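You operate a simulated robot arm through the tools that you are given. There is no shell and no other tool.

You run a simulated two-armed robot. Do the job below in one go: nothing can be reset, and whatever is moved stays where it is left.

JOB
Dry the damp purple shoe from the teal rack shelf.
Fine: drops show which one; heel to the lip of the yellow bay, nozzle bar down, fan knob on till no drop shows (an hour runs in a minute); then fan off and bar up; it gets no mist, so leave the dose button be; dry hands at the knob, no finger under the bar, drop nothing; the dry shoe stays.

Only the result counts: the job must be done as asked and must still hold three seconds after the hand-in. Knocking over, shifting, dropping, spilling or breaking anything else fails it.

ROBOT AND FRAMES
Two 7-joint arms with two-finger grippers on one trunk, on a base that drives. Base frame: it is fixed to the floor where the robot stands at the start and does not move with it; the origin is under the middle of the robot, x ahead of it, y to its left, z up. Readings come in mm, degrees, newtons and seconds.
The left shoulder is at the start at [24, 216, 1081], the right one opposite. With the tool pointing down near the work surface each hand reaches from about 200 to 760 mm from the robot's upright axis, wherever it stands, measured 20 degrees to its own side. Places, roughly: bay [2100, 1300, 800]; dryer display [1900, 1300, 700]; fan knob [1700, 1100, 700]; mist can [1750, 750, 750]; nozzle bar [2100, 1000, 1200]; shoe [2500, 2000, 750]; shoe dryer [2000, 1000, 500]; yellow bay [2100, 1300, 800]. Payload 2.2 kg a hand.
The tool frame of a hand sits at the grasp point between the pads (the TCP): z along the fingers, y along the line on which they close. The tips reach 19 mm beyond it. Largest opening 116 mm; the body of the gripper starts 70 mm behind the TCP.
Orientation is told as [roll, pitch, yaw] about the base's x, y, z axes, in that order, counted from this pose: with the fingers straight down and closing along the base's y, the tool's x points along the base's -x, its y along +y and its z along -z.

CONTROLS
- The arms move only by the tool move_arm. It takes "left_targets", "right_targets" or both (then of equal length, played together; a hand with none holds still); each is a list of rows, each a list of 7 numbers: the shift along the tool's x, y, z in mm, then the turn, a rotation vector about the tool's x, y, z in degrees, then the opening in per cent of the stroke, from 0 (shut) to 100 (fully open). In form: [[x, y, z, rx, ry, rz, jaw], ...]. A call has 1 to 20 rows; each row shifts and turns the commanded pose from where the row before left it, along the tool's axes as they then stand. Each row takes 0.2 s and may step no farther than 50 mm and 8.6 degrees from the row before; otherwise, or with a gripper value out of range, the whole call is refused. Where a pose cannot be reached the arm comes as near as it can. A force on the tool above 50 N (or 10 N above the force at the start of the call, whichever is more), or a blocked arm, ends the call early, and 0.2 s more pass. The fingers move at their own pace and stop on an object; they squeeze with about 33 N. The grip force told is the motor's: it shows also when the fingers shut on nothing. Time passes only in rows, and 0.2 s behind the last, so rows that do not move let the fingers close. The reply holds the time, the measured pose of the TCP, the force on the tool along the base axes, the opening and the grip force, in the units named above and with some noise, with the torque about the TCP (base axes, N m) and any sound that the robot's microphone picked up.
- Cameras (640 x 400 px; columns grow to the right, rows downward): "scene" is now at [134.3, 4.1, 1262.3]; the picture's right is [0.05, -1.00, -0.00], its down [-0.48, -0.02, -0.88] and it looks along [0.88, 0.04, -0.48] (base axes); focal length 263 px, centre (320, 200). "left" rides on the left gripper at [69, 15, -97] in its tool frame; the picture's right is [-0.21, 0.98, 0.00], its down [-0.76, -0.17, -0.63] and it looks along [-0.62, -0.14, 0.77] (tool axes); focal length 251 px, centre (320, 200). "right" rides on the right gripper at [69, -15, -96] in its tool frame; the picture's right is [0.22, 0.98, 0.00], its down [-0.76, 0.17, -0.63] and it looks along [-0.62, 0.14, 0.77] (tool axes); focal length 251 px, centre (320, 200). There is no depth. A picture from a camera that has moved, and an enlarged one, comes with that camera's place and axes in the base frame and with its lens.
- get_image(camera): a new picture of that camera. The clock stands still meanwhile.
- raise_lower(by): slides the trunk up (or, below 0, down) by that many mm; the arms and the scene camera ride with it, the base frame stays. It gives what a move gives, with no picture.
- drive_base(legs): drives the robot by 1 to 6 legs, each [ahead, left, turn to the left] in mm, mm and degrees, along the robot's own axes; the way and the turn of a leg run together, so that a leg with both is an arc; at most 1500 mm and 180 degrees a leg. The arms and the cameras ride along, it lands a little off, and it stops where it bumps. It gives what a move gives.
- head_to(pan, tilt): turns the head with the scene camera to pan (to the left, within 80 degrees either way) and tilt (down, from -29 to 69), counted from straight ahead of the robot. It gives what a move gives.
- enlarge(camera, box): a new picture of the part [left, top, right, bottom] of that camera's present view, enlarged. The clock stands still meanwhile.
- hand_in(): hands the job in; it is judged then, once.

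Nothing tells you exact positions but the pictures and the camera data. Unless the task says otherwise, let go and move clear before handing in.

The tools are called after ">>>" by a JSON object that holds its "name" and its "arguments". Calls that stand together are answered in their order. move_arm: Moves the arms, as the interface text tells. Its arguments: {"type":"object","properties":{"left_targets":{"type":"array"},"right_targets":{"type":"array"}},"required":[]} The other tools are called the same way: raise_lower (by) slides the trunk up or down; drive_base (legs) drives the base; head_to (pan, tilt) turns the head that bears the scene camera; get_image (camera) takes a picture; enlarge (camera, box) takes an enlarged picture of a part of a camera's view; hand_in () hands the job in.

At the start:

```text
time: 0.0
left_eef_pos: [535.3, 189.5, 1081.3]
left_tcp_rot: [-0.1, 0.0, 0.0]
left_wrist_force: [-0.3, 0.5, -0.7]
left_ft_torque: [-0.01, 0.01, 0.02]
left_gripper_width: 115.9
left_grip_force: 0.0
right_eef_pos: [517.6, -173.3, 1012.9]
right_tcp_rot: [0.0, 0.2, 0.0]
right_wrist_force: [-0.6, -0.4, 0.0]
right_ft_torque: [-0.02, -0.05, 0.01]
right_gripper_width: 115.8
right_grip_force: 0.0
trunk travel left (down, up): [-225.0, 265.0]
robot x, y, heading: [1.1, -1.8, -0.1]
head pan, tilt: [2.8, 28.6]
```

scene: 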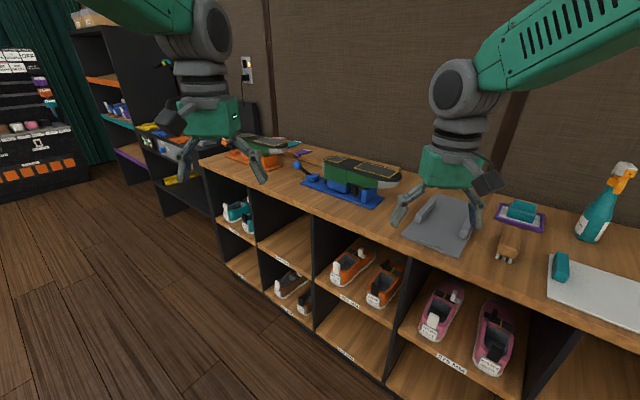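
right: 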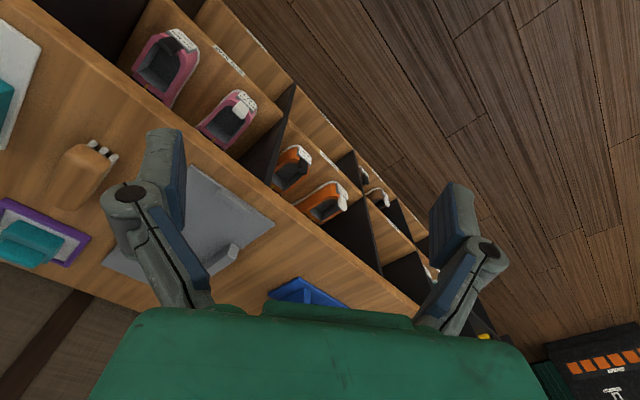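
left: 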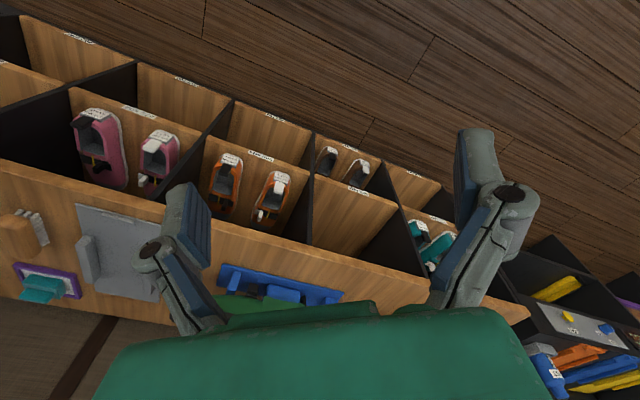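

The scene shows a workbench with cubbies ahead, and a dark rack with coloured shelves and a dryer unit farther to the left. I'll take enlarged looks at that left region before moving anything.

>>> {"name": "enlarge", "arguments": {"camera": "scene", "box": [0, 0, 260, 220]}}

>>> {"name": "head_to", "arguments": {"pan": 38, "tilt": 15}}

>>> {"name": "get_image", "arguments": {"camera": "scene"}}

```text
1.82 times, centred on (130, 110) of scene
camera zoom: at [134.3, 4.1, 1262.3], right [0.05, -1.0, 0.0], down [-0.48, -0.02, -0.88], along [0.88, 0.04, -0.48], focal length 477 px, centre (666, 364)
```

zoom: 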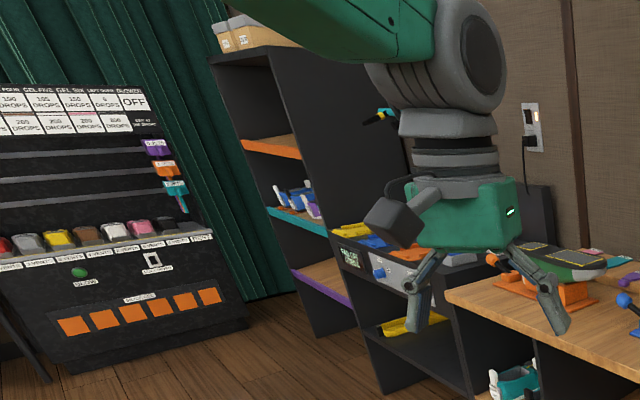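

```text
time: 1.0
left_eef_pos: [531.6, 189.3, 1082.4]
left_tcp_rot: [0.0, -0.1, 0.0]
left_wrist_force: [0.2, -0.6, 0.0]
left_ft_torque: [0.03, -0.02, -0.02]
left_gripper_width: 115.9
left_grip_force: 0.0
right_eef_pos: [514.3, -172.8, 1015.2]
right_tcp_rot: [0.0, -0.1, -0.1]
right_wrist_force: [0.5, -0.3, -0.5]
right_ft_torque: [-0.01, 0.0, -0.04]
right_gripper_width: 116.1
right_grip_force: 0.0
trunk travel left (down, up): [-225.0, 265.0]
robot x, y, heading: [0.1, -2.7, 0.0]
head pan, tilt: [38.0, 15.0]
```

```text
taken
camera scene: at [117.4, 57.1, 1284.3], right [0.61, -0.79, 0.0], down [-0.21, -0.16, -0.96], along [0.76, 0.59, -0.26], focal length 263 px, centre (320, 200)
```

scene: 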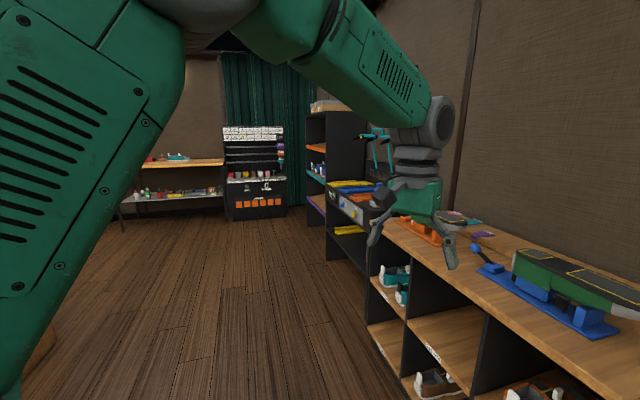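

>>> {"name": "enlarge", "arguments": {"camera": "scene", "box": [290, 80, 450, 280]}}

>>> {"name": "enlarge", "arguments": {"camera": "scene", "box": [300, 130, 400, 220]}}

```text
2.00 times, centred on (370, 180) of scene
camera zoom: at [117.4, 57.1, 1284.3], right [0.61, -0.79, 0.0], down [-0.21, -0.16, -0.96], along [0.76, 0.59, -0.26], focal length 525 px, centre (220, 240)
```

zoom: 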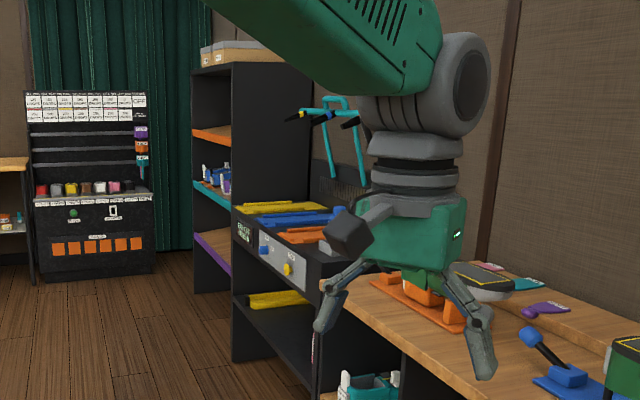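

```text
4.44 times, centred on (350, 175) of scene
camera zoom: at [117.4, 57.1, 1284.3], right [0.61, -0.79, 0.0], down [-0.21, -0.16, -0.96], along [0.76, 0.59, -0.26], focal length 1167 px, centre (187, 311)
```

zoom: 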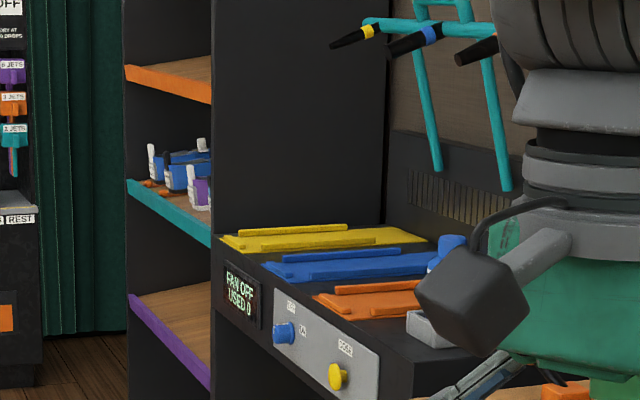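

The dryer (display "FAN OFF", blue knob, yellow button, three bays, teal bar) stands next to the rack, and the row faces roughly 36° to my right. I'll check the floor on my left before driving.

>>> {"name": "head_to", "arguments": {"pan": 78, "tilt": 35}}

>>> {"name": "get_image", "arguments": {"camera": "scene"}}

```text
time: 2.1
left_eef_pos: [533.4, 189.2, 1082.1]
left_tcp_rot: [0.0, -0.1, 0.0]
left_wrist_force: [-0.8, 0.7, 0.4]
left_ft_torque: [-0.02, -0.01, 0.01]
left_gripper_width: 116.0
left_grip_force: 0.0
right_eef_pos: [515.2, -172.9, 1016.3]
right_tcp_rot: [0.0, -0.1, -0.1]
right_wrist_force: [-0.2, -0.2, 0.6]
right_ft_torque: [0.0, 0.03, 0.0]
right_gripper_width: 116.0
right_grip_force: 0.1
trunk travel left (down, up): [-225.0, 265.0]
robot x, y, heading: [1.1, -3.0, 0.0]
head pan, tilt: [78.0, 35.0]
```

```text
taken
camera scene: at [61.7, 85.8, 1252.6], right [0.98, -0.21, 0.0], down [-0.12, -0.56, -0.82], along [0.17, 0.8, -0.57], focal length 263 px, centre (320, 200)
```

scene: 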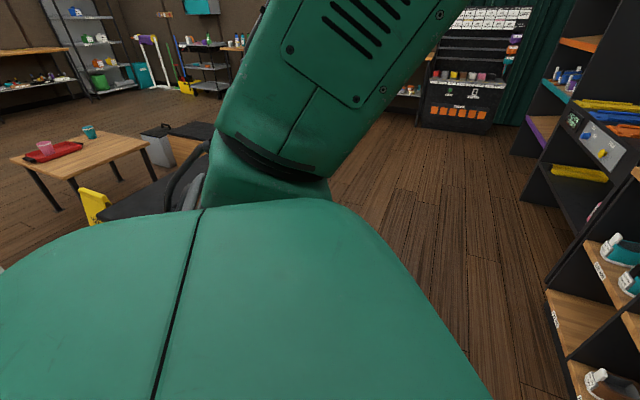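

The floor along the row of furniture is clear; the tables and cart are well behind. I'll turn to face the row, slide left part of the way and look at the dryer and rack.

>>> {"name": "drive_base", "arguments": {"legs": [[0, 0, -36], [0, 1300, 0], [0, 700, 0]]}}

>>> {"name": "head_to", "arguments": {"pan": 25, "tilt": 25}}

>>> {"name": "get_image", "arguments": {"camera": "scene"}}

```text
time: 14.0
left_eef_pos: [1692.1, 1544.5, 1083.9]
left_tcp_rot: [0.6, -0.1, -33.9]
left_wrist_force: [-0.1, 0.1, 1.4]
left_ft_torque: [0.05, -0.08, 0.0]
left_gripper_width: 116.0
left_grip_force: 0.0
right_eef_pos: [1478.4, 1253.9, 1013.5]
right_tcp_rot: [0.5, 0.0, -33.8]
right_wrist_force: [-0.3, -0.3, -0.5]
right_ft_torque: [0.03, -0.01, -0.01]
right_gripper_width: 116.1
right_grip_force: 0.1
trunk travel left (down, up): [-225.0, 265.0]
robot x, y, heading: [1149.2, 1688.3, -33.8]
head pan, tilt: [78.0, 35.0]
```

```text
time: 15.2
left_eef_pos: [1701.4, 1562.0, 1082.2]
left_tcp_rot: [-0.5, -0.4, -33.8]
left_wrist_force: [1.4, 1.3, -0.4]
left_ft_torque: [-0.05, 0.04, -0.02]
left_gripper_width: 115.9
left_grip_force: 0.0
right_eef_pos: [1484.0, 1271.6, 1018.3]
right_tcp_rot: [-0.5, -0.3, -33.8]
right_wrist_force: [0.4, 1.3, -0.4]
right_ft_torque: [0.02, 0.05, 0.01]
right_gripper_width: 115.9
right_grip_force: 0.0
trunk travel left (down, up): [-225.0, 265.0]
robot x, y, heading: [1152.0, 1693.4, -33.8]
head pan, tilt: [25.0, 25.0]
```

```text
taken
camera scene: at [1283.4, 1660.8, 1267.7], right [-0.15, -0.99, 0.0], down [-0.42, 0.06, -0.9], along [0.89, -0.14, -0.43], focal length 263 px, centre (320, 200)
```

scene: 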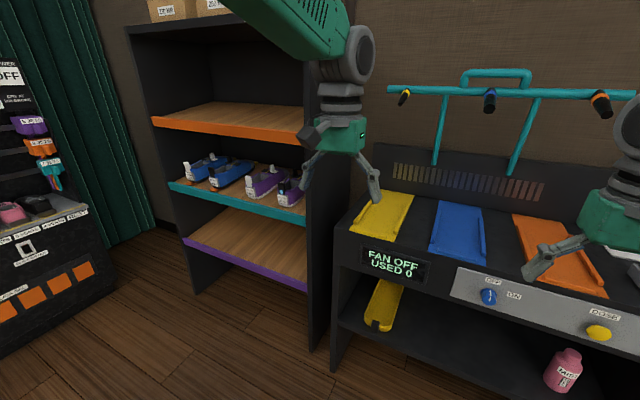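

I can see the teal shelf with a blue pair and a purple pair, and the dryer with its yellow, blue and orange bays. I'll zoom in on the shoes and the dryer panel.

>>> {"name": "enlarge", "arguments": {"camera": "scene", "box": [170, 140, 320, 234]}}

>>> {"name": "enlarge", "arguments": {"camera": "scene", "box": [340, 170, 640, 358]}}

>>> {"name": "enlarge", "arguments": {"camera": "scene", "box": [370, 50, 640, 220]}}

```text
4.26 times, centred on (245, 187) of scene
camera zoom: at [1283.4, 1660.8, 1267.7], right [-0.15, -0.99, 0.0], down [-0.42, 0.06, -0.9], along [0.89, -0.14, -0.43], focal length 1117 px, centre (639, 255)
```

zoom: 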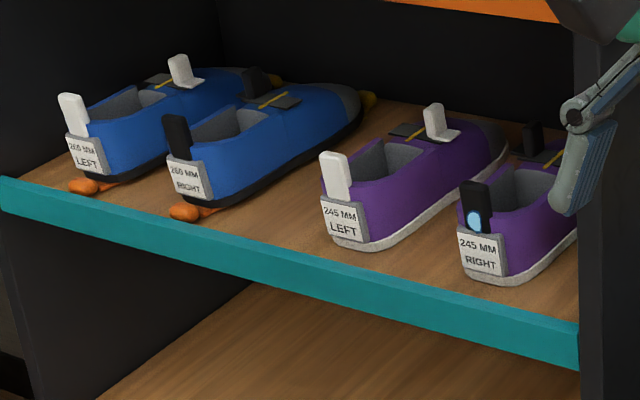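

```text
2.13 times, centred on (490, 264) of scene
camera zoom: at [1283.4, 1660.8, 1267.7], right [-0.15, -0.99, 0.0], down [-0.42, 0.06, -0.9], along [0.89, -0.14, -0.43], focal length 559 px, centre (-42, 64)
```

zoom: 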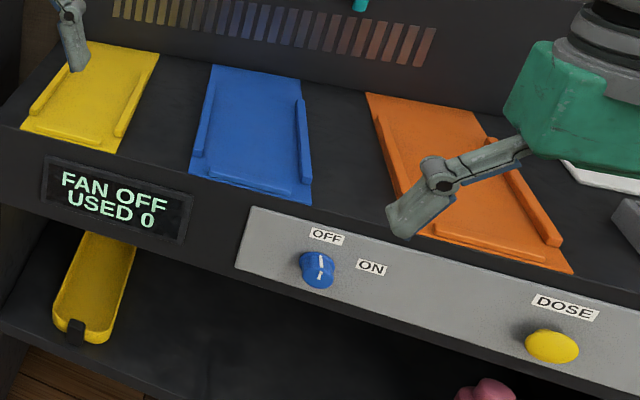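

```text
2.35 times, centred on (505, 135) of scene
camera zoom: at [1283.4, 1660.8, 1267.7], right [-0.15, -0.99, 0.0], down [-0.42, 0.06, -0.9], along [0.89, -0.14, -0.43], focal length 618 px, centre (-115, 353)
```

zoom: 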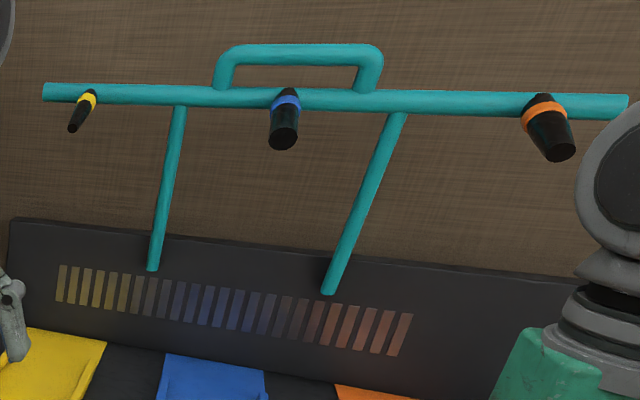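

The drop is visible on the black heel tab of the purple "245 MM RIGHT" shoe. I'll drive closer to the rack for a second viewpoint, so I can triangulate and check the other purple shoe for drops too.

>>> {"name": "drive_base", "arguments": {"legs": [[200, 550, 0]]}}

>>> {"name": "head_to", "arguments": {"pan": 0, "tilt": 35}}

>>> {"name": "get_image", "arguments": {"camera": "scene"}}

>>> {"name": "get_image", "arguments": {"camera": "left"}}

>>> {"name": "get_image", "arguments": {"camera": "right"}}

```text
time: 18.6
left_eef_pos: [2180.0, 1928.8, 1081.2]
left_tcp_rot: [-0.3, -0.3, -33.1]
left_wrist_force: [0.4, 0.4, -0.2]
left_ft_torque: [-0.05, 0.01, 0.03]
left_gripper_width: 116.1
left_grip_force: 0.1
right_eef_pos: [1967.5, 1634.2, 1018.0]
right_tcp_rot: [-0.4, -0.3, -33.1]
right_wrist_force: [-0.1, 0.5, 0.4]
right_ft_torque: [-0.02, 0.02, 0.0]
right_gripper_width: 115.9
right_grip_force: 0.0
trunk travel left (down, up): [-225.0, 265.0]
robot x, y, heading: [1627.6, 2051.6, -33.1]
head pan, tilt: [25.0, 25.0]
```

```text
time: 19.4
left_eef_pos: [2175.1, 1927.4, 1085.3]
left_tcp_rot: [-0.2, -0.4, -33.2]
left_wrist_force: [0.6, 0.1, 1.0]
left_ft_torque: [-0.02, -0.01, 0.04]
left_gripper_width: 116.0
left_grip_force: 0.0
right_eef_pos: [1964.0, 1632.5, 1019.7]
right_tcp_rot: [-0.2, -0.5, -33.0]
right_wrist_force: [-0.9, 0.4, -0.3]
right_ft_torque: [-0.02, 0.01, -0.04]
right_gripper_width: 115.8
right_grip_force: 0.0
trunk travel left (down, up): [-225.0, 265.0]
robot x, y, heading: [1630.9, 2053.4, -33.2]
head pan, tilt: [0.0, 35.0]
```

```text
taken
camera scene: at [1741.3, 1984.4, 1252.3], right [-0.54, -0.84, 0.0], down [-0.48, 0.31, -0.82], along [0.68, -0.45, -0.58], focal length 263 px, centre (320, 200)
```

scene: 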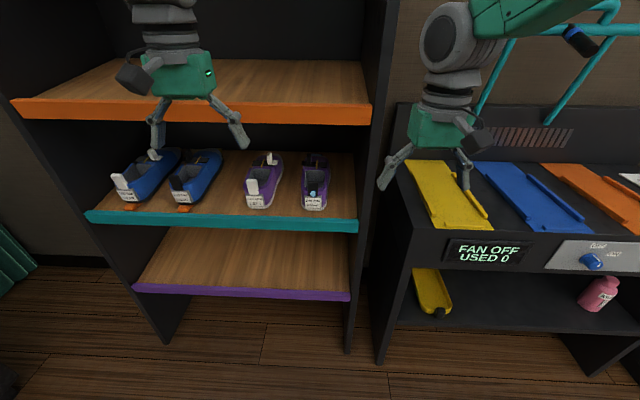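

```text
taken
camera left: at [2124.9, 1979.0, 1182.1], right [0.71, 0.7, 0.0], down [0.54, -0.55, 0.64], along [0.45, -0.46, -0.77], focal length 251 px, centre (320, 200)
```

left: 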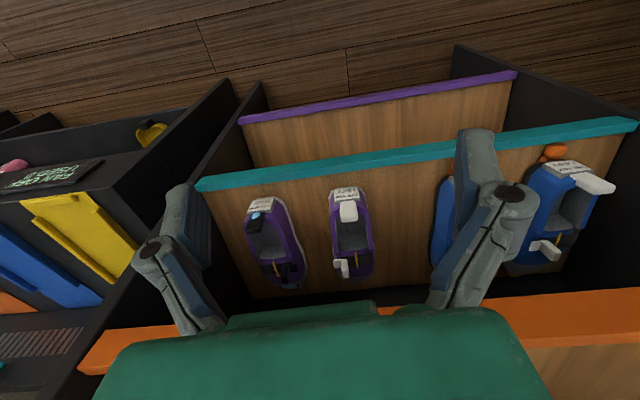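

```text
taken
camera right: at [1896.4, 1659.2, 1114.7], right [0.35, 0.94, -0.01], down [0.72, -0.27, 0.64], along [0.6, -0.23, -0.77], focal length 251 px, centre (320, 200)
```

right: 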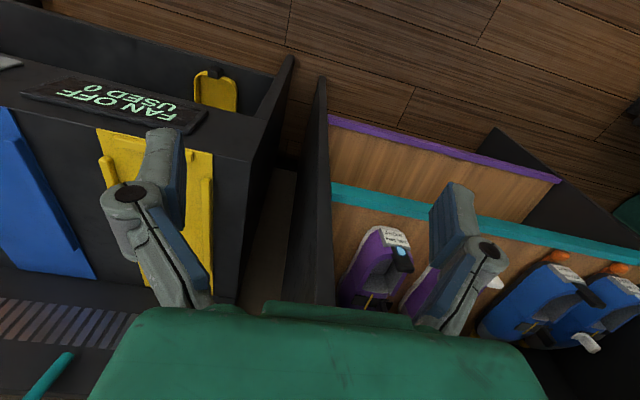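

>>> {"name": "enlarge", "arguments": {"camera": "scene", "box": [220, 130, 370, 224]}}

>>> {"name": "enlarge", "arguments": {"camera": "left", "box": [190, 140, 430, 300]}}

>>> {"name": "enlarge", "arguments": {"camera": "scene", "box": [390, 130, 640, 290]}}

>>> {"name": "enlarge", "arguments": {"camera": "right", "box": [0, 90, 290, 300]}}

```text
4.26 times, centred on (295, 177) of scene
camera zoom: at [1741.3, 1984.4, 1252.3], right [-0.54, -0.84, 0.0], down [-0.48, 0.31, -0.82], along [0.68, -0.45, -0.58], focal length 1117 px, centre (426, 298)
```

zoom: 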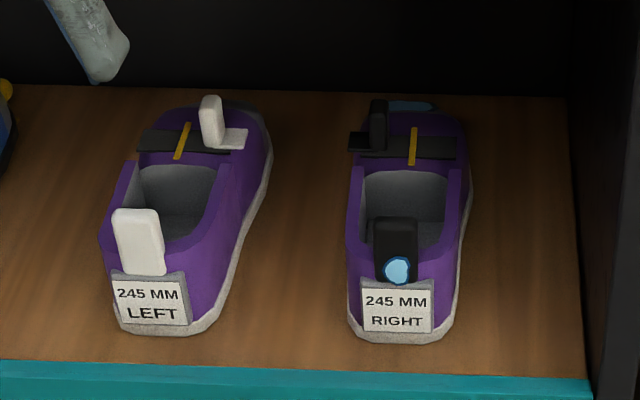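

```text
2.50 times, centred on (310, 220) of left
camera zoom: at [2124.9, 1979.0, 1182.1], right [0.71, 0.7, 0.0], down [0.54, -0.55, 0.64], along [0.45, -0.46, -0.77], focal length 629 px, centre (345, 150)
```

zoom: 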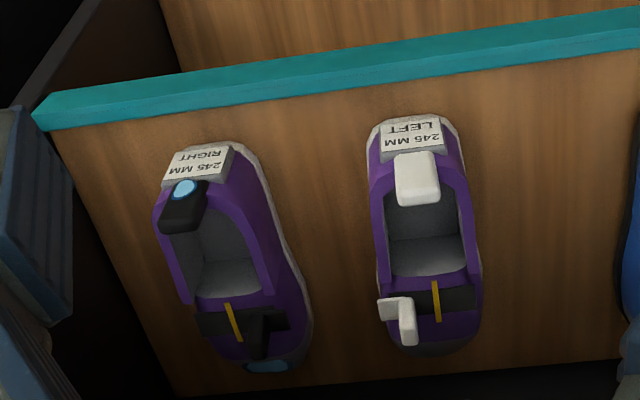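

```text
2.50 times, centred on (515, 210) of scene
camera zoom: at [1741.3, 1984.4, 1252.3], right [-0.54, -0.84, 0.0], down [-0.48, 0.31, -0.82], along [0.68, -0.45, -0.58], focal length 656 px, centre (-168, 175)
```

zoom: 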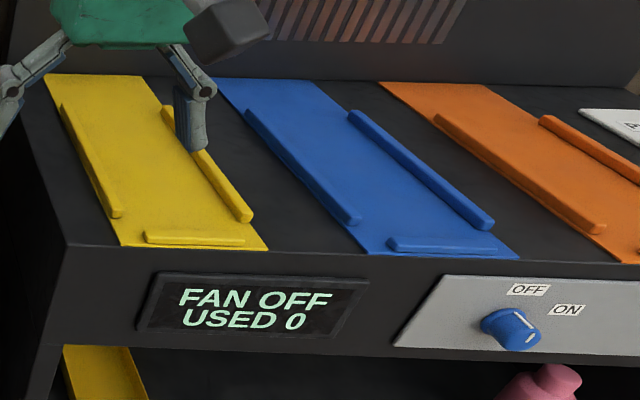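

```text
1.90 times, centred on (145, 195) of right
camera zoom: at [1896.4, 1659.2, 1114.7], right [0.35, 0.94, -0.01], down [0.72, -0.27, 0.64], along [0.6, -0.23, -0.77], focal length 479 px, centre (653, 210)
```

zoom: 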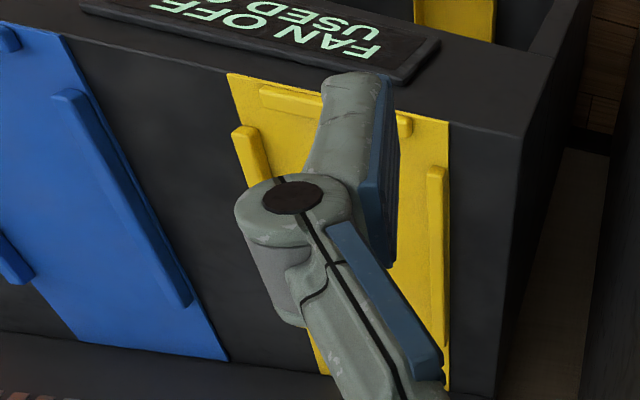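

The right purple shoe has two drops (black heel tab and toe); I put its heel at about [2275, 1655], sole at z≈768, pointing along yaw −36°. The yellow bay's lip is at its front end near [2000, 1400, 800]. I'll square the base to the row and stand so that the left hand can reach the shoe.

>>> {"name": "drive_base", "arguments": {"legs": [[130, -185, -2.8]]}}

>>> {"name": "get_image", "arguments": {"camera": "scene"}}

```text
time: 21.2
left_eef_pos: [2171.0, 1667.8, 1084.6]
left_tcp_rot: [-0.2, -0.3, -36.0]
left_wrist_force: [1.0, -0.5, -0.2]
left_ft_torque: [0.01, 0.04, -0.02]
left_gripper_width: 115.8
left_grip_force: 0.0
right_eef_pos: [1944.8, 1384.4, 1020.8]
right_tcp_rot: [-0.2, -0.5, -36.0]
right_wrist_force: [-0.5, -0.5, 0.1]
right_ft_torque: [0.04, -0.04, 0.02]
right_gripper_width: 115.8
right_grip_force: 0.0
trunk travel left (down, up): [-225.0, 265.0]
robot x, y, heading: [1636.0, 1819.0, -36.0]
head pan, tilt: [0.0, 35.0]
```

```text
taken
camera scene: at [1740.2, 1746.6, 1252.3], right [-0.59, -0.81, 0.0], down [-0.47, 0.34, -0.82], along [0.66, -0.48, -0.58], focal length 263 px, centre (320, 200)
```

scene: 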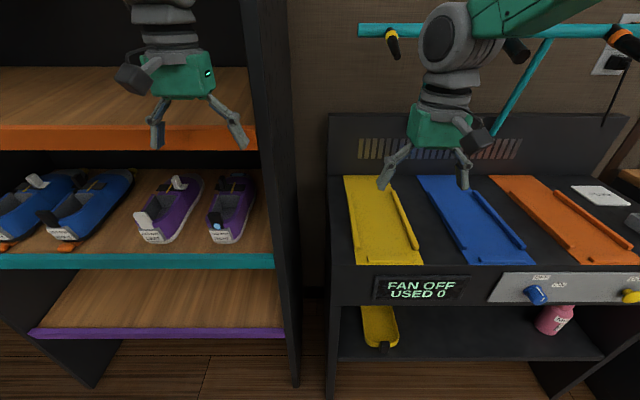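

>>> {"name": "enlarge", "arguments": {"camera": "scene", "box": [120, 160, 290, 266]}}

>>> {"name": "enlarge", "arguments": {"camera": "scene", "box": [320, 160, 500, 272]}}

>>> {"name": "get_image", "arguments": {"camera": "left"}}

>>> {"name": "get_image", "arguments": {"camera": "right"}}

```text
3.76 times, centred on (205, 213) of scene
camera zoom: at [1740.2, 1746.6, 1252.3], right [-0.59, -0.81, 0.0], down [-0.47, 0.34, -0.82], along [0.66, -0.48, -0.58], focal length 988 px, centre (753, 151)
```

zoom: 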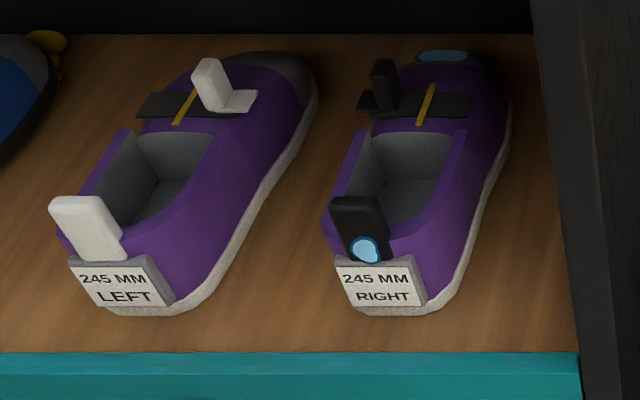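

```text
3.56 times, centred on (410, 216) of scene
camera zoom: at [1740.2, 1746.6, 1252.3], right [-0.59, -0.81, 0.0], down [-0.47, 0.34, -0.82], along [0.66, -0.48, -0.58], focal length 934 px, centre (0, 143)
```

zoom: 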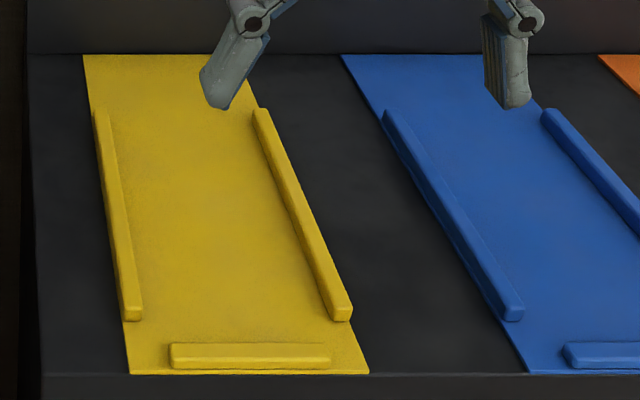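

```text
taken
camera left: at [2123.9, 1722.5, 1181.8], right [0.75, 0.66, 0.0], down [0.51, -0.58, 0.64], along [0.42, -0.48, -0.77], focal length 251 px, centre (320, 200)
```

left: 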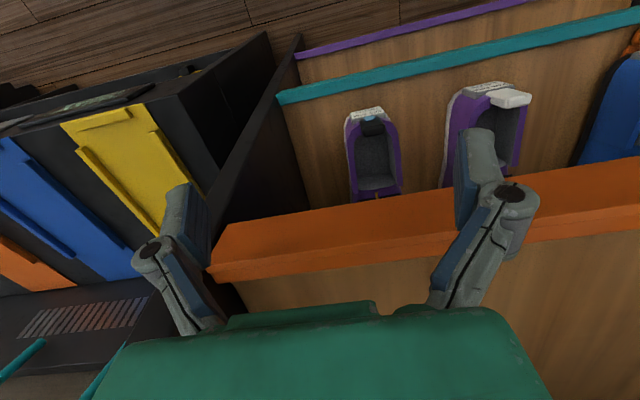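

```text
taken
camera right: at [1879.4, 1414.7, 1114.3], right [0.4, 0.92, 0.0], down [0.71, -0.31, 0.64], along [0.58, -0.26, -0.77], focal length 251 px, centre (320, 200)
```

right: 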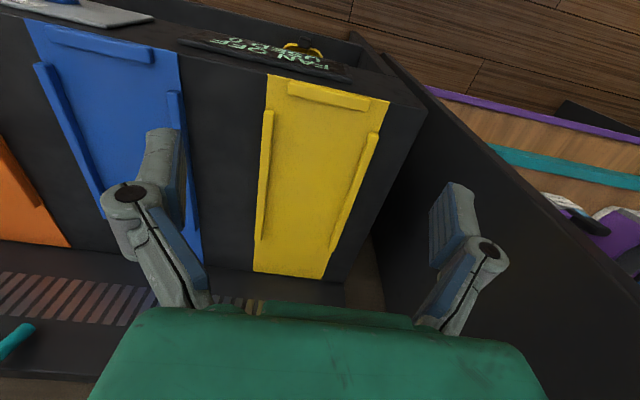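

The views agree: shoe heel at row coordinates u≈855 (into the row), v≈2681 (along it), sole z≈785, heel tab top ≈878, shelf above ≈1056. I'll bring the left hand down in front of the teal shelf and tilt the fingers forward to about 35° below level.

>>> {"name": "move_arm", "arguments": {"left_targets": [[15, 11, 37, 0, 0, 0, 100], [15, 11, 37, 0, 0, 0, 100], [15, 11, 37, 0, 0, 0, 100], [15, 11, 37, 0, 0, 0, 100], [16, 11, 37, 0, 0, 0, 100], [0, 0, 0, 0, -7.857, 0, 100], [0, 0, 0, 0, -7.857, 0, 100], [0, 0, 0, 0, -7.857, 0, 100], [0, 0, 0, 0, -7.857, 0, 100], [0, 0, 0, 0, -7.857, 0, 100], [0, 0, 0, 0, -7.857, 0, 100], [0, 0, 0, 0, -7.857, 0, 100], [0, 0, 0, 0, 0, 0, 100]]}}

>>> {"name": "get_image", "arguments": {"camera": "scene"}}

>>> {"name": "get_image", "arguments": {"camera": "left"}}

```text
time: 24.0
left_eef_pos: [2146.0, 1749.5, 898.6]
left_tcp_rot: [0.0, -55.6, -35.9]
left_wrist_force: [-0.3, 0.3, -0.5]
left_ft_torque: [-0.02, -0.01, -0.02]
left_gripper_width: 115.8
left_grip_force: 0.0
left hand out of reach, approached as far as the arm can: row 12
right_eef_pos: [1941.2, 1384.7, 1020.2]
right_tcp_rot: [0.0, -0.7, -35.9]
right_wrist_force: [-0.8, 0.3, -0.3]
right_ft_torque: [-0.02, -0.02, 0.01]
right_gripper_width: 116.0
right_grip_force: 0.0
trunk travel left (down, up): [-225.0, 265.0]
robot x, y, heading: [1632.5, 1824.9, -35.9]
head pan, tilt: [0.0, 35.0]
```

```text
taken
camera scene: at [1737.5, 1744.8, 1252.4], right [-0.59, -0.81, 0.0], down [-0.47, 0.34, -0.82], along [0.66, -0.48, -0.58], focal length 263 px, centre (320, 200)
```

scene: 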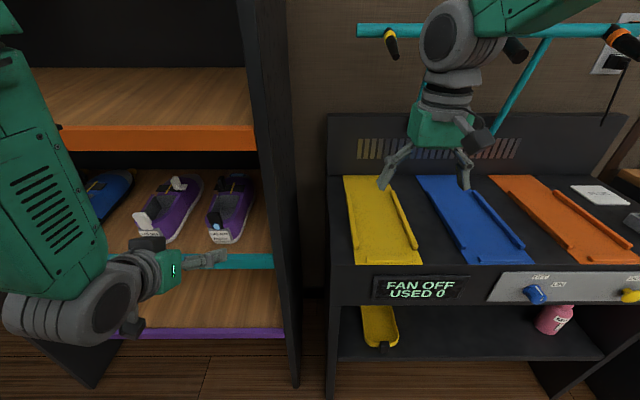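

```text
taken
camera left: at [2059.1, 1831.7, 897.5], right [0.67, 0.72, 0.18], down [-0.18, -0.08, 0.98], along [0.72, -0.69, 0.07], focal length 251 px, centre (320, 200)
```

left: 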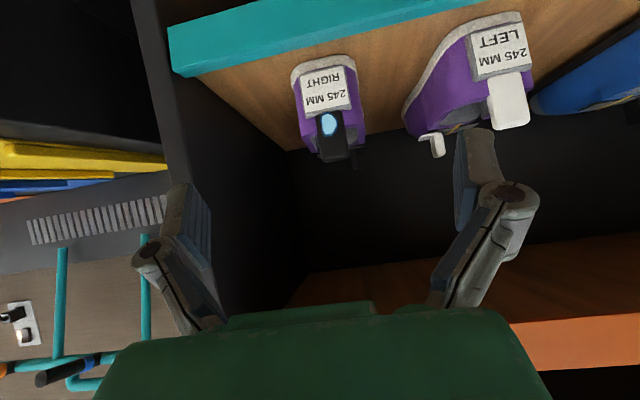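

The hand is in front of the shelf, about 4 mm right of the shoe's centreline, with its fingers above the tab height. I'll move in to the start of the straight approach and check before sliding the fingers around the shoe.

>>> {"name": "move_arm", "arguments": {"left_targets": [[-19, 1.5, 32.2, 0, 0, 0, 100], [-19, 1.5, 32.2, 0, 0, 0, 100], [-19, 1.5, 32.2, 0, 0, 0, 100], [0, 0, 0, 0, 0, 0, 100]]}}

>>> {"name": "get_image", "arguments": {"camera": "left"}}

>>> {"name": "enlarge", "arguments": {"camera": "scene", "box": [60, 120, 320, 282]}}

```text
time: 25.0
left_eef_pos: [2240.5, 1686.5, 890.8]
left_tcp_rot: [0.0, -55.7, -36.1]
left_wrist_force: [0.3, 0.7, -0.1]
left_ft_torque: [0.0, -0.01, 0.0]
left_gripper_width: 116.1
left_grip_force: 0.0
right_eef_pos: [1940.0, 1386.0, 1021.1]
right_tcp_rot: [0.0, -0.7, -36.0]
right_wrist_force: [0.6, -0.3, 0.8]
right_ft_torque: [0.0, -0.01, 0.01]
right_gripper_width: 115.8
right_grip_force: 0.0
trunk travel left (down, up): [-225.0, 265.0]
robot x, y, heading: [1631.7, 1820.5, -36.3]
head pan, tilt: [0.0, 35.0]
```

```text
taken
camera left: at [2152.8, 1769.2, 888.9], right [0.67, 0.72, 0.18], down [-0.17, -0.08, 0.98], along [0.72, -0.69, 0.07], focal length 251 px, centre (320, 200)
```

left: 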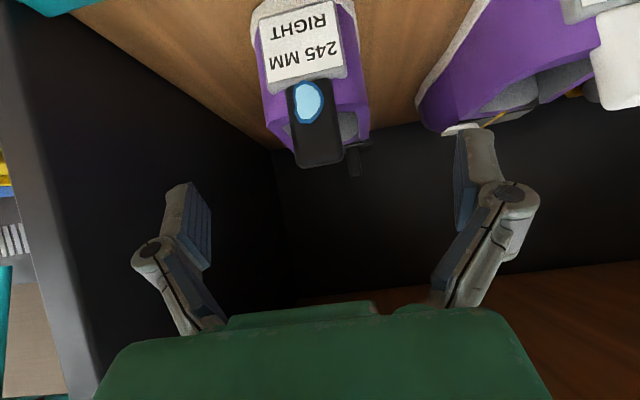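

```text
2.46 times, centred on (190, 201) of scene
camera zoom: at [1738.2, 1744.7, 1252.4], right [-0.59, -0.81, 0.0], down [-0.47, 0.34, -0.82], along [0.66, -0.48, -0.58], focal length 646 px, centre (640, 198)
```

zoom: 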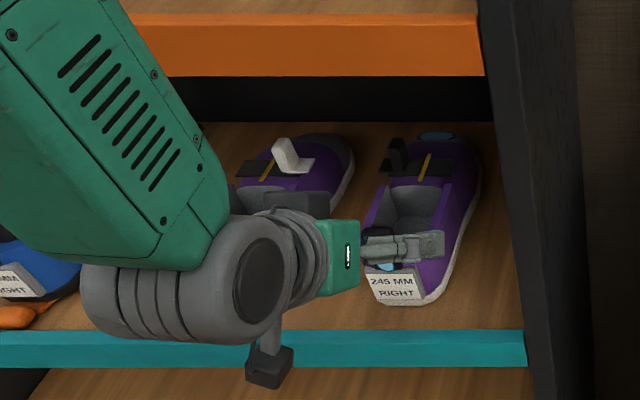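

The fingers are centred on the shoe (v≈2681). I'll slide in along the finger direction around the heel, stopping short of the last bit to check the clearance to the tab.

>>> {"name": "move_arm", "arguments": {"left_targets": [[0.4, 0, 27, 0, 0, 0, 100], [0.4, 0, 27, 0, 0, 0, 100], [0.4, 0, 27, 0, 0, 0, 100], [0, 0, 0, 0, 0, 0, 100]]}}

>>> {"name": "get_image", "arguments": {"camera": "left"}}

>>> {"name": "enlarge", "arguments": {"camera": "scene", "box": [120, 140, 300, 252]}}

```text
time: 26.0
left_eef_pos: [2296.0, 1647.0, 845.3]
left_tcp_rot: [0.0, -55.6, -36.1]
left_wrist_force: [-0.2, -0.4, 0.3]
left_ft_torque: [-0.01, -0.01, 0.01]
left_gripper_width: 116.2
left_grip_force: 0.1
right_eef_pos: [1941.2, 1384.6, 1020.7]
right_tcp_rot: [0.1, -0.7, -35.9]
right_wrist_force: [1.2, 1.0, -0.4]
right_ft_torque: [-0.03, -0.01, 0.01]
right_gripper_width: 116.1
right_grip_force: 0.1
trunk travel left (down, up): [-225.0, 265.0]
robot x, y, heading: [1629.0, 1824.6, -36.1]
head pan, tilt: [0.0, 35.0]
```

```text
taken
camera left: at [2207.9, 1729.8, 843.6], right [0.67, 0.72, 0.18], down [-0.18, -0.08, 0.98], along [0.72, -0.69, 0.07], focal length 251 px, centre (320, 200)
```

left: 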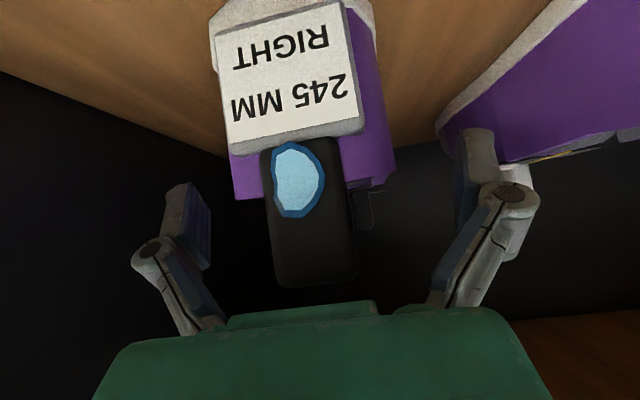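

```text
3.56 times, centred on (210, 196) of scene
camera zoom: at [1738.5, 1744.5, 1252.4], right [-0.59, -0.81, 0.0], down [-0.47, 0.34, -0.82], along [0.66, -0.48, -0.58], focal length 934 px, centre (711, 214)
```

zoom: 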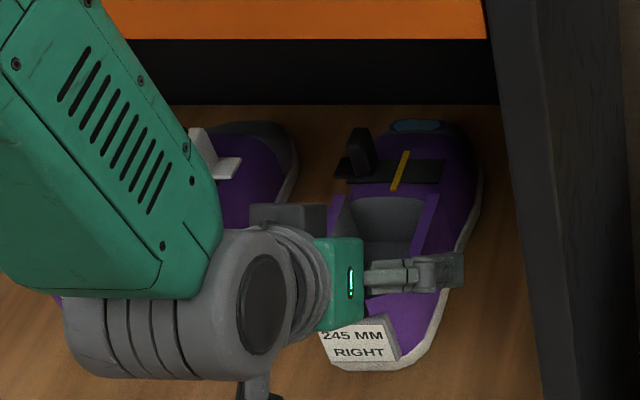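

There is about 20 mm left between the palm and the heel tab. I'll advance a last 13 mm, slightly lower, then close on the sides of the heel.

>>> {"name": "move_arm", "arguments": {"left_targets": [[4.4, 0, 13, 0, 0, 0, 100], [0, 0, 0, 0, 0, 0, 100], [0, 0, 0, 0, 0, 0, 0], [0, 0, 0, 0, 0, 0, 0], [0, 0, 0, 0, 0, 0, 0], [0, 0, 0, 0, 0, 0, 0]]}}

>>> {"name": "get_image", "arguments": {"camera": "left"}}

>>> {"name": "enlarge", "arguments": {"camera": "scene", "box": [120, 140, 300, 252]}}

```text
time: 27.4
left_eef_pos: [2301.5, 1642.8, 833.5]
left_tcp_rot: [-0.1, -55.6, -36.0]
left_wrist_force: [0.9, -0.3, 0.5]
left_ft_torque: [0.14, 0.23, 0.02]
left_gripper_width: 86.4
left_grip_force: 33.5
right_eef_pos: [1942.0, 1385.6, 1019.8]
right_tcp_rot: [0.1, -0.5, -36.0]
right_wrist_force: [-0.2, 0.0, 0.2]
right_ft_torque: [-0.03, 0.02, 0.01]
right_gripper_width: 116.1
right_grip_force: 0.0
trunk travel left (down, up): [-225.0, 265.0]
robot x, y, heading: [1631.1, 1818.6, -36.3]
head pan, tilt: [0.0, 35.0]
```

```text
taken
camera left: at [2214.4, 1724.7, 832.5], right [0.67, 0.72, 0.18], down [-0.17, -0.08, 0.98], along [0.72, -0.69, 0.07], focal length 251 px, centre (320, 200)
```

left: 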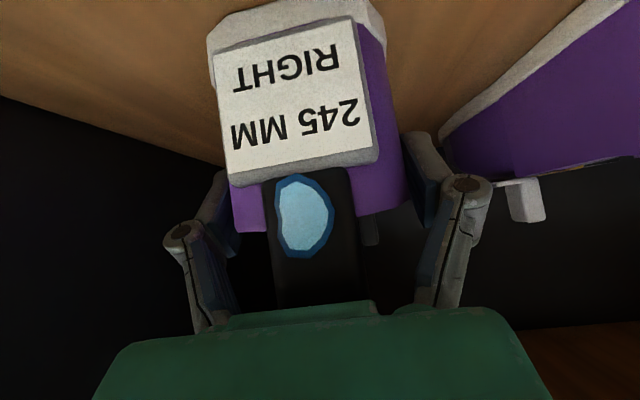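

```text
3.56 times, centred on (210, 196) of scene
camera zoom: at [1739.5, 1743.9, 1252.1], right [-0.59, -0.81, 0.0], down [-0.47, 0.34, -0.82], along [0.66, -0.48, -0.58], focal length 934 px, centre (711, 214)
```

zoom: 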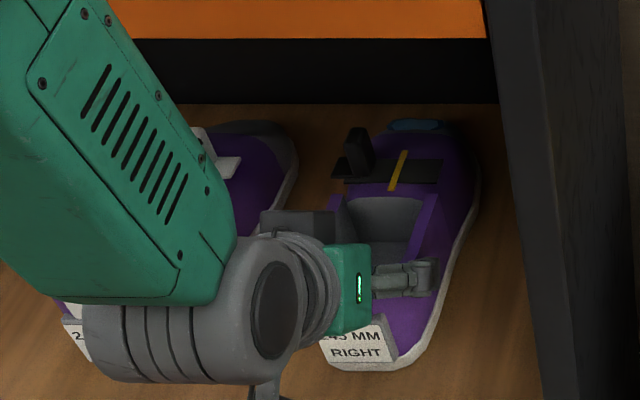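

The grip holds at 86 mm with 33 N. I'll lift about 25 mm and check whether the shoe stays level.

>>> {"name": "move_arm", "arguments": {"left_targets": [[-8.3, 0, -5.6, 0, 0, 0, 0], [-8.3, 0, -5.6, 0, 0, 0, 0], [-4.1, 0, -2.8, 0, 0, 0, 0], [0, 0, 0, 0, 0, 0, 0]]}}

>>> {"name": "get_image", "arguments": {"camera": "left"}}

>>> {"name": "enlarge", "arguments": {"camera": "scene", "box": [120, 140, 300, 252]}}

>>> {"name": "enlarge", "arguments": {"camera": "right", "box": [480, 100, 640, 300]}}

```text
time: 28.4
left_eef_pos: [2301.1, 1642.7, 857.6]
left_tcp_rot: [-0.1, -55.5, -36.0]
left_wrist_force: [0.4, -0.1, -3.1]
left_ft_torque: [0.15, 0.23, 0.02]
left_gripper_width: 86.1
left_grip_force: 32.7
right_eef_pos: [1942.7, 1385.1, 1020.7]
right_tcp_rot: [-0.1, -0.6, -36.0]
right_wrist_force: [-0.2, 0.2, -0.6]
right_ft_torque: [-0.03, -0.02, -0.01]
right_gripper_width: 116.1
right_grip_force: 0.0
trunk travel left (down, up): [-225.0, 265.0]
robot x, y, heading: [1632.9, 1823.2, -36.2]
head pan, tilt: [0.0, 35.0]
```

```text
taken
camera left: at [2213.9, 1725.4, 856.7], right [0.67, 0.72, 0.18], down [-0.17, -0.08, 0.98], along [0.72, -0.69, 0.07], focal length 251 px, centre (320, 200)
```

left: 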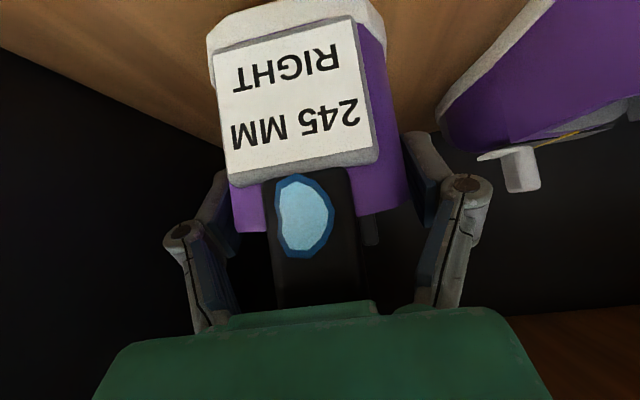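

```text
3.56 times, centred on (210, 196) of scene
camera zoom: at [1739.6, 1743.9, 1252.1], right [-0.59, -0.81, 0.0], down [-0.47, 0.34, -0.82], along [0.66, -0.48, -0.58], focal length 934 px, centre (711, 214)
```

zoom: 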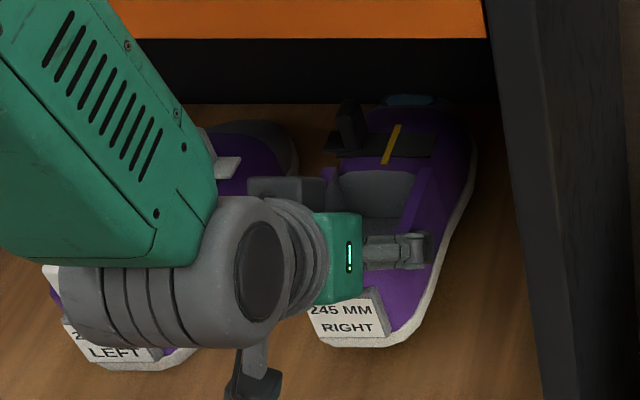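

```text
2.00 times, centred on (560, 200) of right
camera zoom: at [1875.8, 1414.5, 1115.2], right [0.4, 0.92, 0.0], down [0.7, -0.31, 0.64], along [0.59, -0.26, -0.77], focal length 503 px, centre (-160, 200)
```

zoom: 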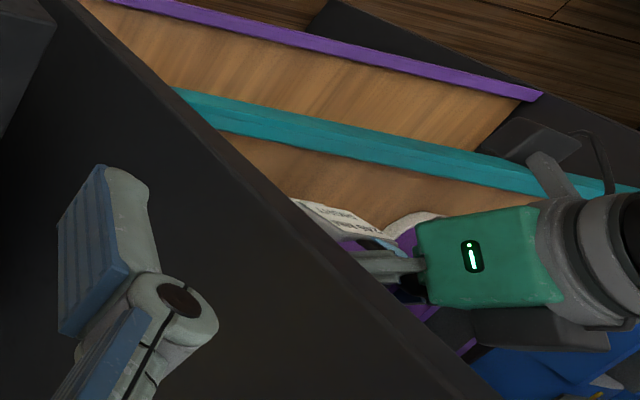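

The shoe is held firmly and level (about 0.3 kg). I'll lift it another 30 mm, back straight out of the rack, then shift right toward the dryer, well in front of it.

>>> {"name": "move_arm", "arguments": {"left_targets": [[-12.4, 0, -8.5, 0, 0, 0, 0], [-12.4, 0, -8.5, 0, 0, 0, 0], [0, 0, 0, 0, 0, 0, 0]]}}

>>> {"name": "drive_base", "arguments": {"legs": [[-340, 0, 0]]}}

>>> {"name": "get_image", "arguments": {"camera": "left"}}

>>> {"name": "get_image", "arguments": {"camera": "scene"}}

```text
time: 29.2
left_eef_pos: [2300.9, 1644.3, 887.6]
left_tcp_rot: [-0.1, -55.5, -36.0]
left_wrist_force: [0.1, -0.3, -2.7]
left_ft_torque: [0.18, 0.19, 0.02]
left_gripper_width: 86.4
left_grip_force: 32.7
right_eef_pos: [1942.2, 1384.1, 1019.6]
right_tcp_rot: [0.0, -0.6, -36.0]
right_wrist_force: [-0.7, -0.3, 0.2]
right_ft_torque: [-0.03, -0.01, -0.01]
right_gripper_width: 116.1
right_grip_force: 0.1
trunk travel left (down, up): [-225.0, 265.0]
robot x, y, heading: [1633.4, 1821.1, -36.3]
head pan, tilt: [0.0, 35.0]
```

```text
time: 31.4
left_eef_pos: [2031.0, 1835.9, 888.7]
left_tcp_rot: [-0.1, -55.7, -36.3]
left_wrist_force: [0.1, -0.4, -2.7]
left_ft_torque: [0.18, 0.22, -0.03]
left_gripper_width: 86.3
left_grip_force: 33.1
right_eef_pos: [1670.5, 1579.6, 1021.4]
right_tcp_rot: [-0.1, -0.6, -36.4]
right_wrist_force: [-1.0, -0.1, -0.5]
right_ft_torque: [0.01, -0.03, -0.01]
right_gripper_width: 115.9
right_grip_force: 0.0
trunk travel left (down, up): [-225.0, 265.0]
robot x, y, heading: [1364.2, 2016.7, -36.2]
head pan, tilt: [0.0, 35.0]
```

```text
taken
camera left: at [1944.1, 1918.8, 887.0], right [0.68, 0.72, 0.18], down [-0.17, -0.08, 0.98], along [0.72, -0.69, 0.07], focal length 251 px, centre (320, 200)
```

left: 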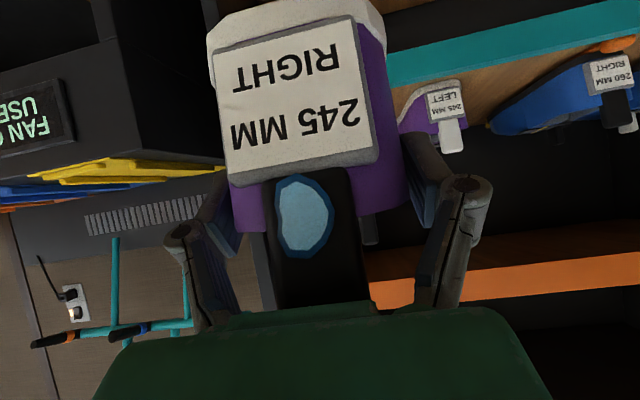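

```text
taken
camera scene: at [1470.3, 1939.9, 1252.2], right [-0.59, -0.81, 0.0], down [-0.47, 0.34, -0.82], along [0.66, -0.48, -0.58], focal length 263 px, centre (320, 200)
```

scene: 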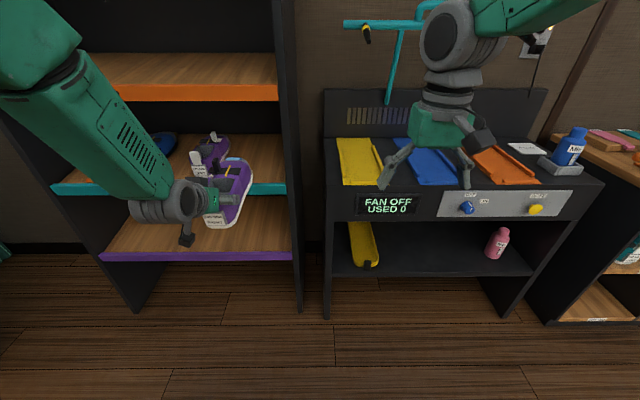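

The shoe is out in front of the rack and clear. I'll now shift right by 398 mm to line up with the yellow bay.

>>> {"name": "drive_base", "arguments": {"legs": [[0, -398, 0]]}}

>>> {"name": "get_image", "arguments": {"camera": "left"}}

>>> {"name": "get_image", "arguments": {"camera": "scene"}}

```text
time: 33.9
left_eef_pos: [1789.4, 1512.2, 890.3]
left_tcp_rot: [0.0, -55.8, -36.1]
left_wrist_force: [0.2, -0.5, -3.0]
left_ft_torque: [0.13, 0.24, 0.02]
left_gripper_width: 86.0
left_grip_force: 33.1
right_eef_pos: [1429.2, 1254.1, 1022.3]
right_tcp_rot: [-0.1, -0.7, -36.1]
right_wrist_force: [0.2, 0.0, 0.6]
right_ft_torque: [0.0, -0.01, 0.0]
right_gripper_width: 116.0
right_grip_force: 0.2
trunk travel left (down, up): [-225.0, 265.0]
robot x, y, heading: [1125.0, 1691.8, -36.1]
head pan, tilt: [0.0, 35.0]
```

```text
taken
camera left: at [1702.2, 1594.5, 888.8], right [0.67, 0.72, 0.18], down [-0.18, -0.08, 0.98], along [0.72, -0.69, 0.08], focal length 251 px, centre (320, 200)
```

left: 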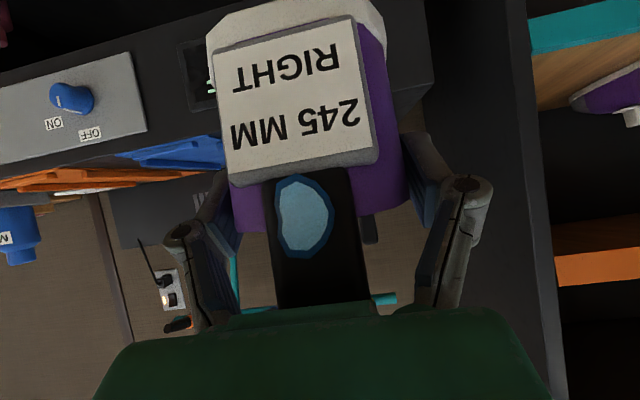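

```text
taken
camera scene: at [1230.4, 1611.6, 1252.2], right [-0.59, -0.81, 0.0], down [-0.47, 0.34, -0.82], along [0.66, -0.48, -0.58], focal length 263 px, centre (320, 200)
```

scene: 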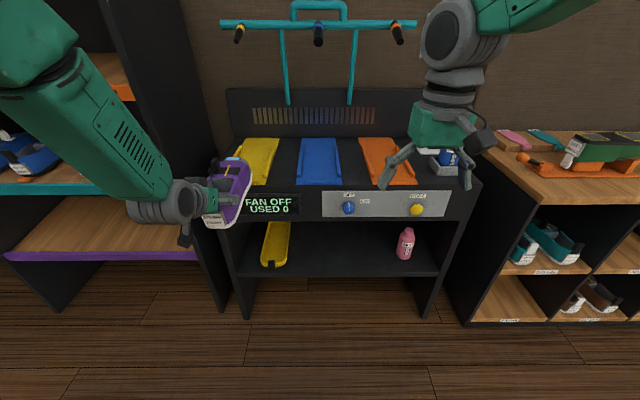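

The shoe is nearly in line with the yellow bay, still in front of the dryer and well above its top. I'll drive forward so it hovers over the bay with the heel a little behind the lip.

>>> {"name": "drive_base", "arguments": {"legs": [[280, 6, 0]]}}

>>> {"name": "get_image", "arguments": {"camera": "left"}}

>>> {"name": "get_image", "arguments": {"camera": "scene"}}

>>> {"name": "get_image", "arguments": {"camera": "right"}}

```text
time: 35.8
left_eef_pos: [2017.3, 1354.6, 891.3]
left_tcp_rot: [-0.3, -56.0, -36.1]
left_wrist_force: [0.0, -0.1, -2.8]
left_ft_torque: [0.15, 0.23, 0.01]
left_gripper_width: 86.4
left_grip_force: 33.1
right_eef_pos: [1655.8, 1098.4, 1023.4]
right_tcp_rot: [-0.1, -1.1, -36.1]
right_wrist_force: [-0.3, 0.3, 0.0]
right_ft_torque: [0.03, 0.01, 0.0]
right_gripper_width: 115.9
right_grip_force: 0.0
trunk travel left (down, up): [-225.0, 265.0]
robot x, y, heading: [1352.3, 1528.5, -36.3]
head pan, tilt: [0.0, 35.0]
```

```text
taken
camera left: at [1929.2, 1436.8, 890.0], right [0.67, 0.72, 0.18], down [-0.18, -0.07, 0.98], along [0.72, -0.69, 0.08], focal length 251 px, centre (320, 200)
```

left: 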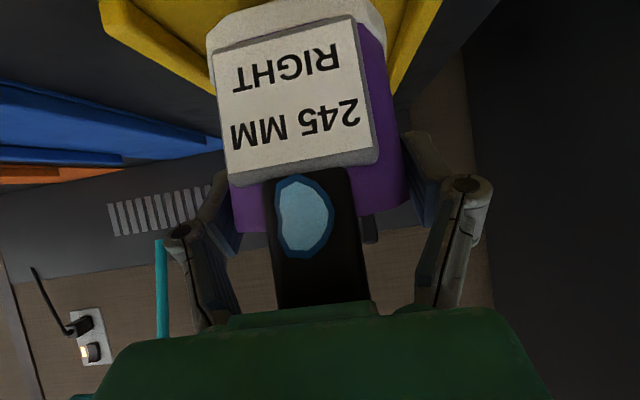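

```text
taken
camera scene: at [1460.0, 1453.5, 1252.1], right [-0.59, -0.81, 0.0], down [-0.47, 0.34, -0.82], along [0.66, -0.48, -0.58], focal length 263 px, centre (320, 200)
```

scene: 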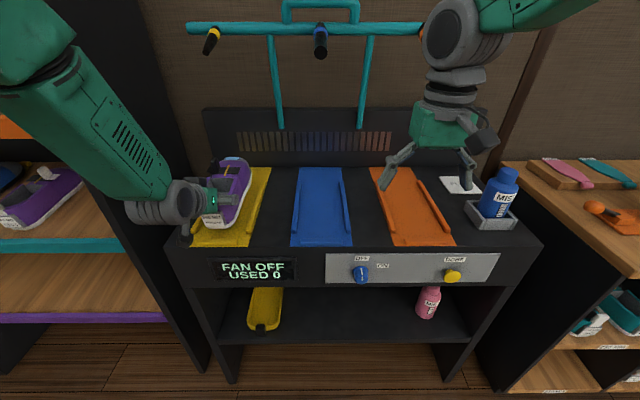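

```text
taken
camera right: at [1589.2, 1128.2, 1118.5], right [0.4, 0.92, -0.01], down [0.7, -0.3, 0.65], along [0.59, -0.26, -0.76], focal length 251 px, centre (320, 200)
```

right: 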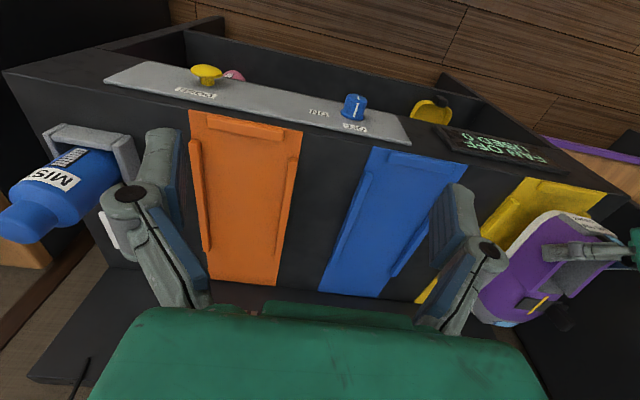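

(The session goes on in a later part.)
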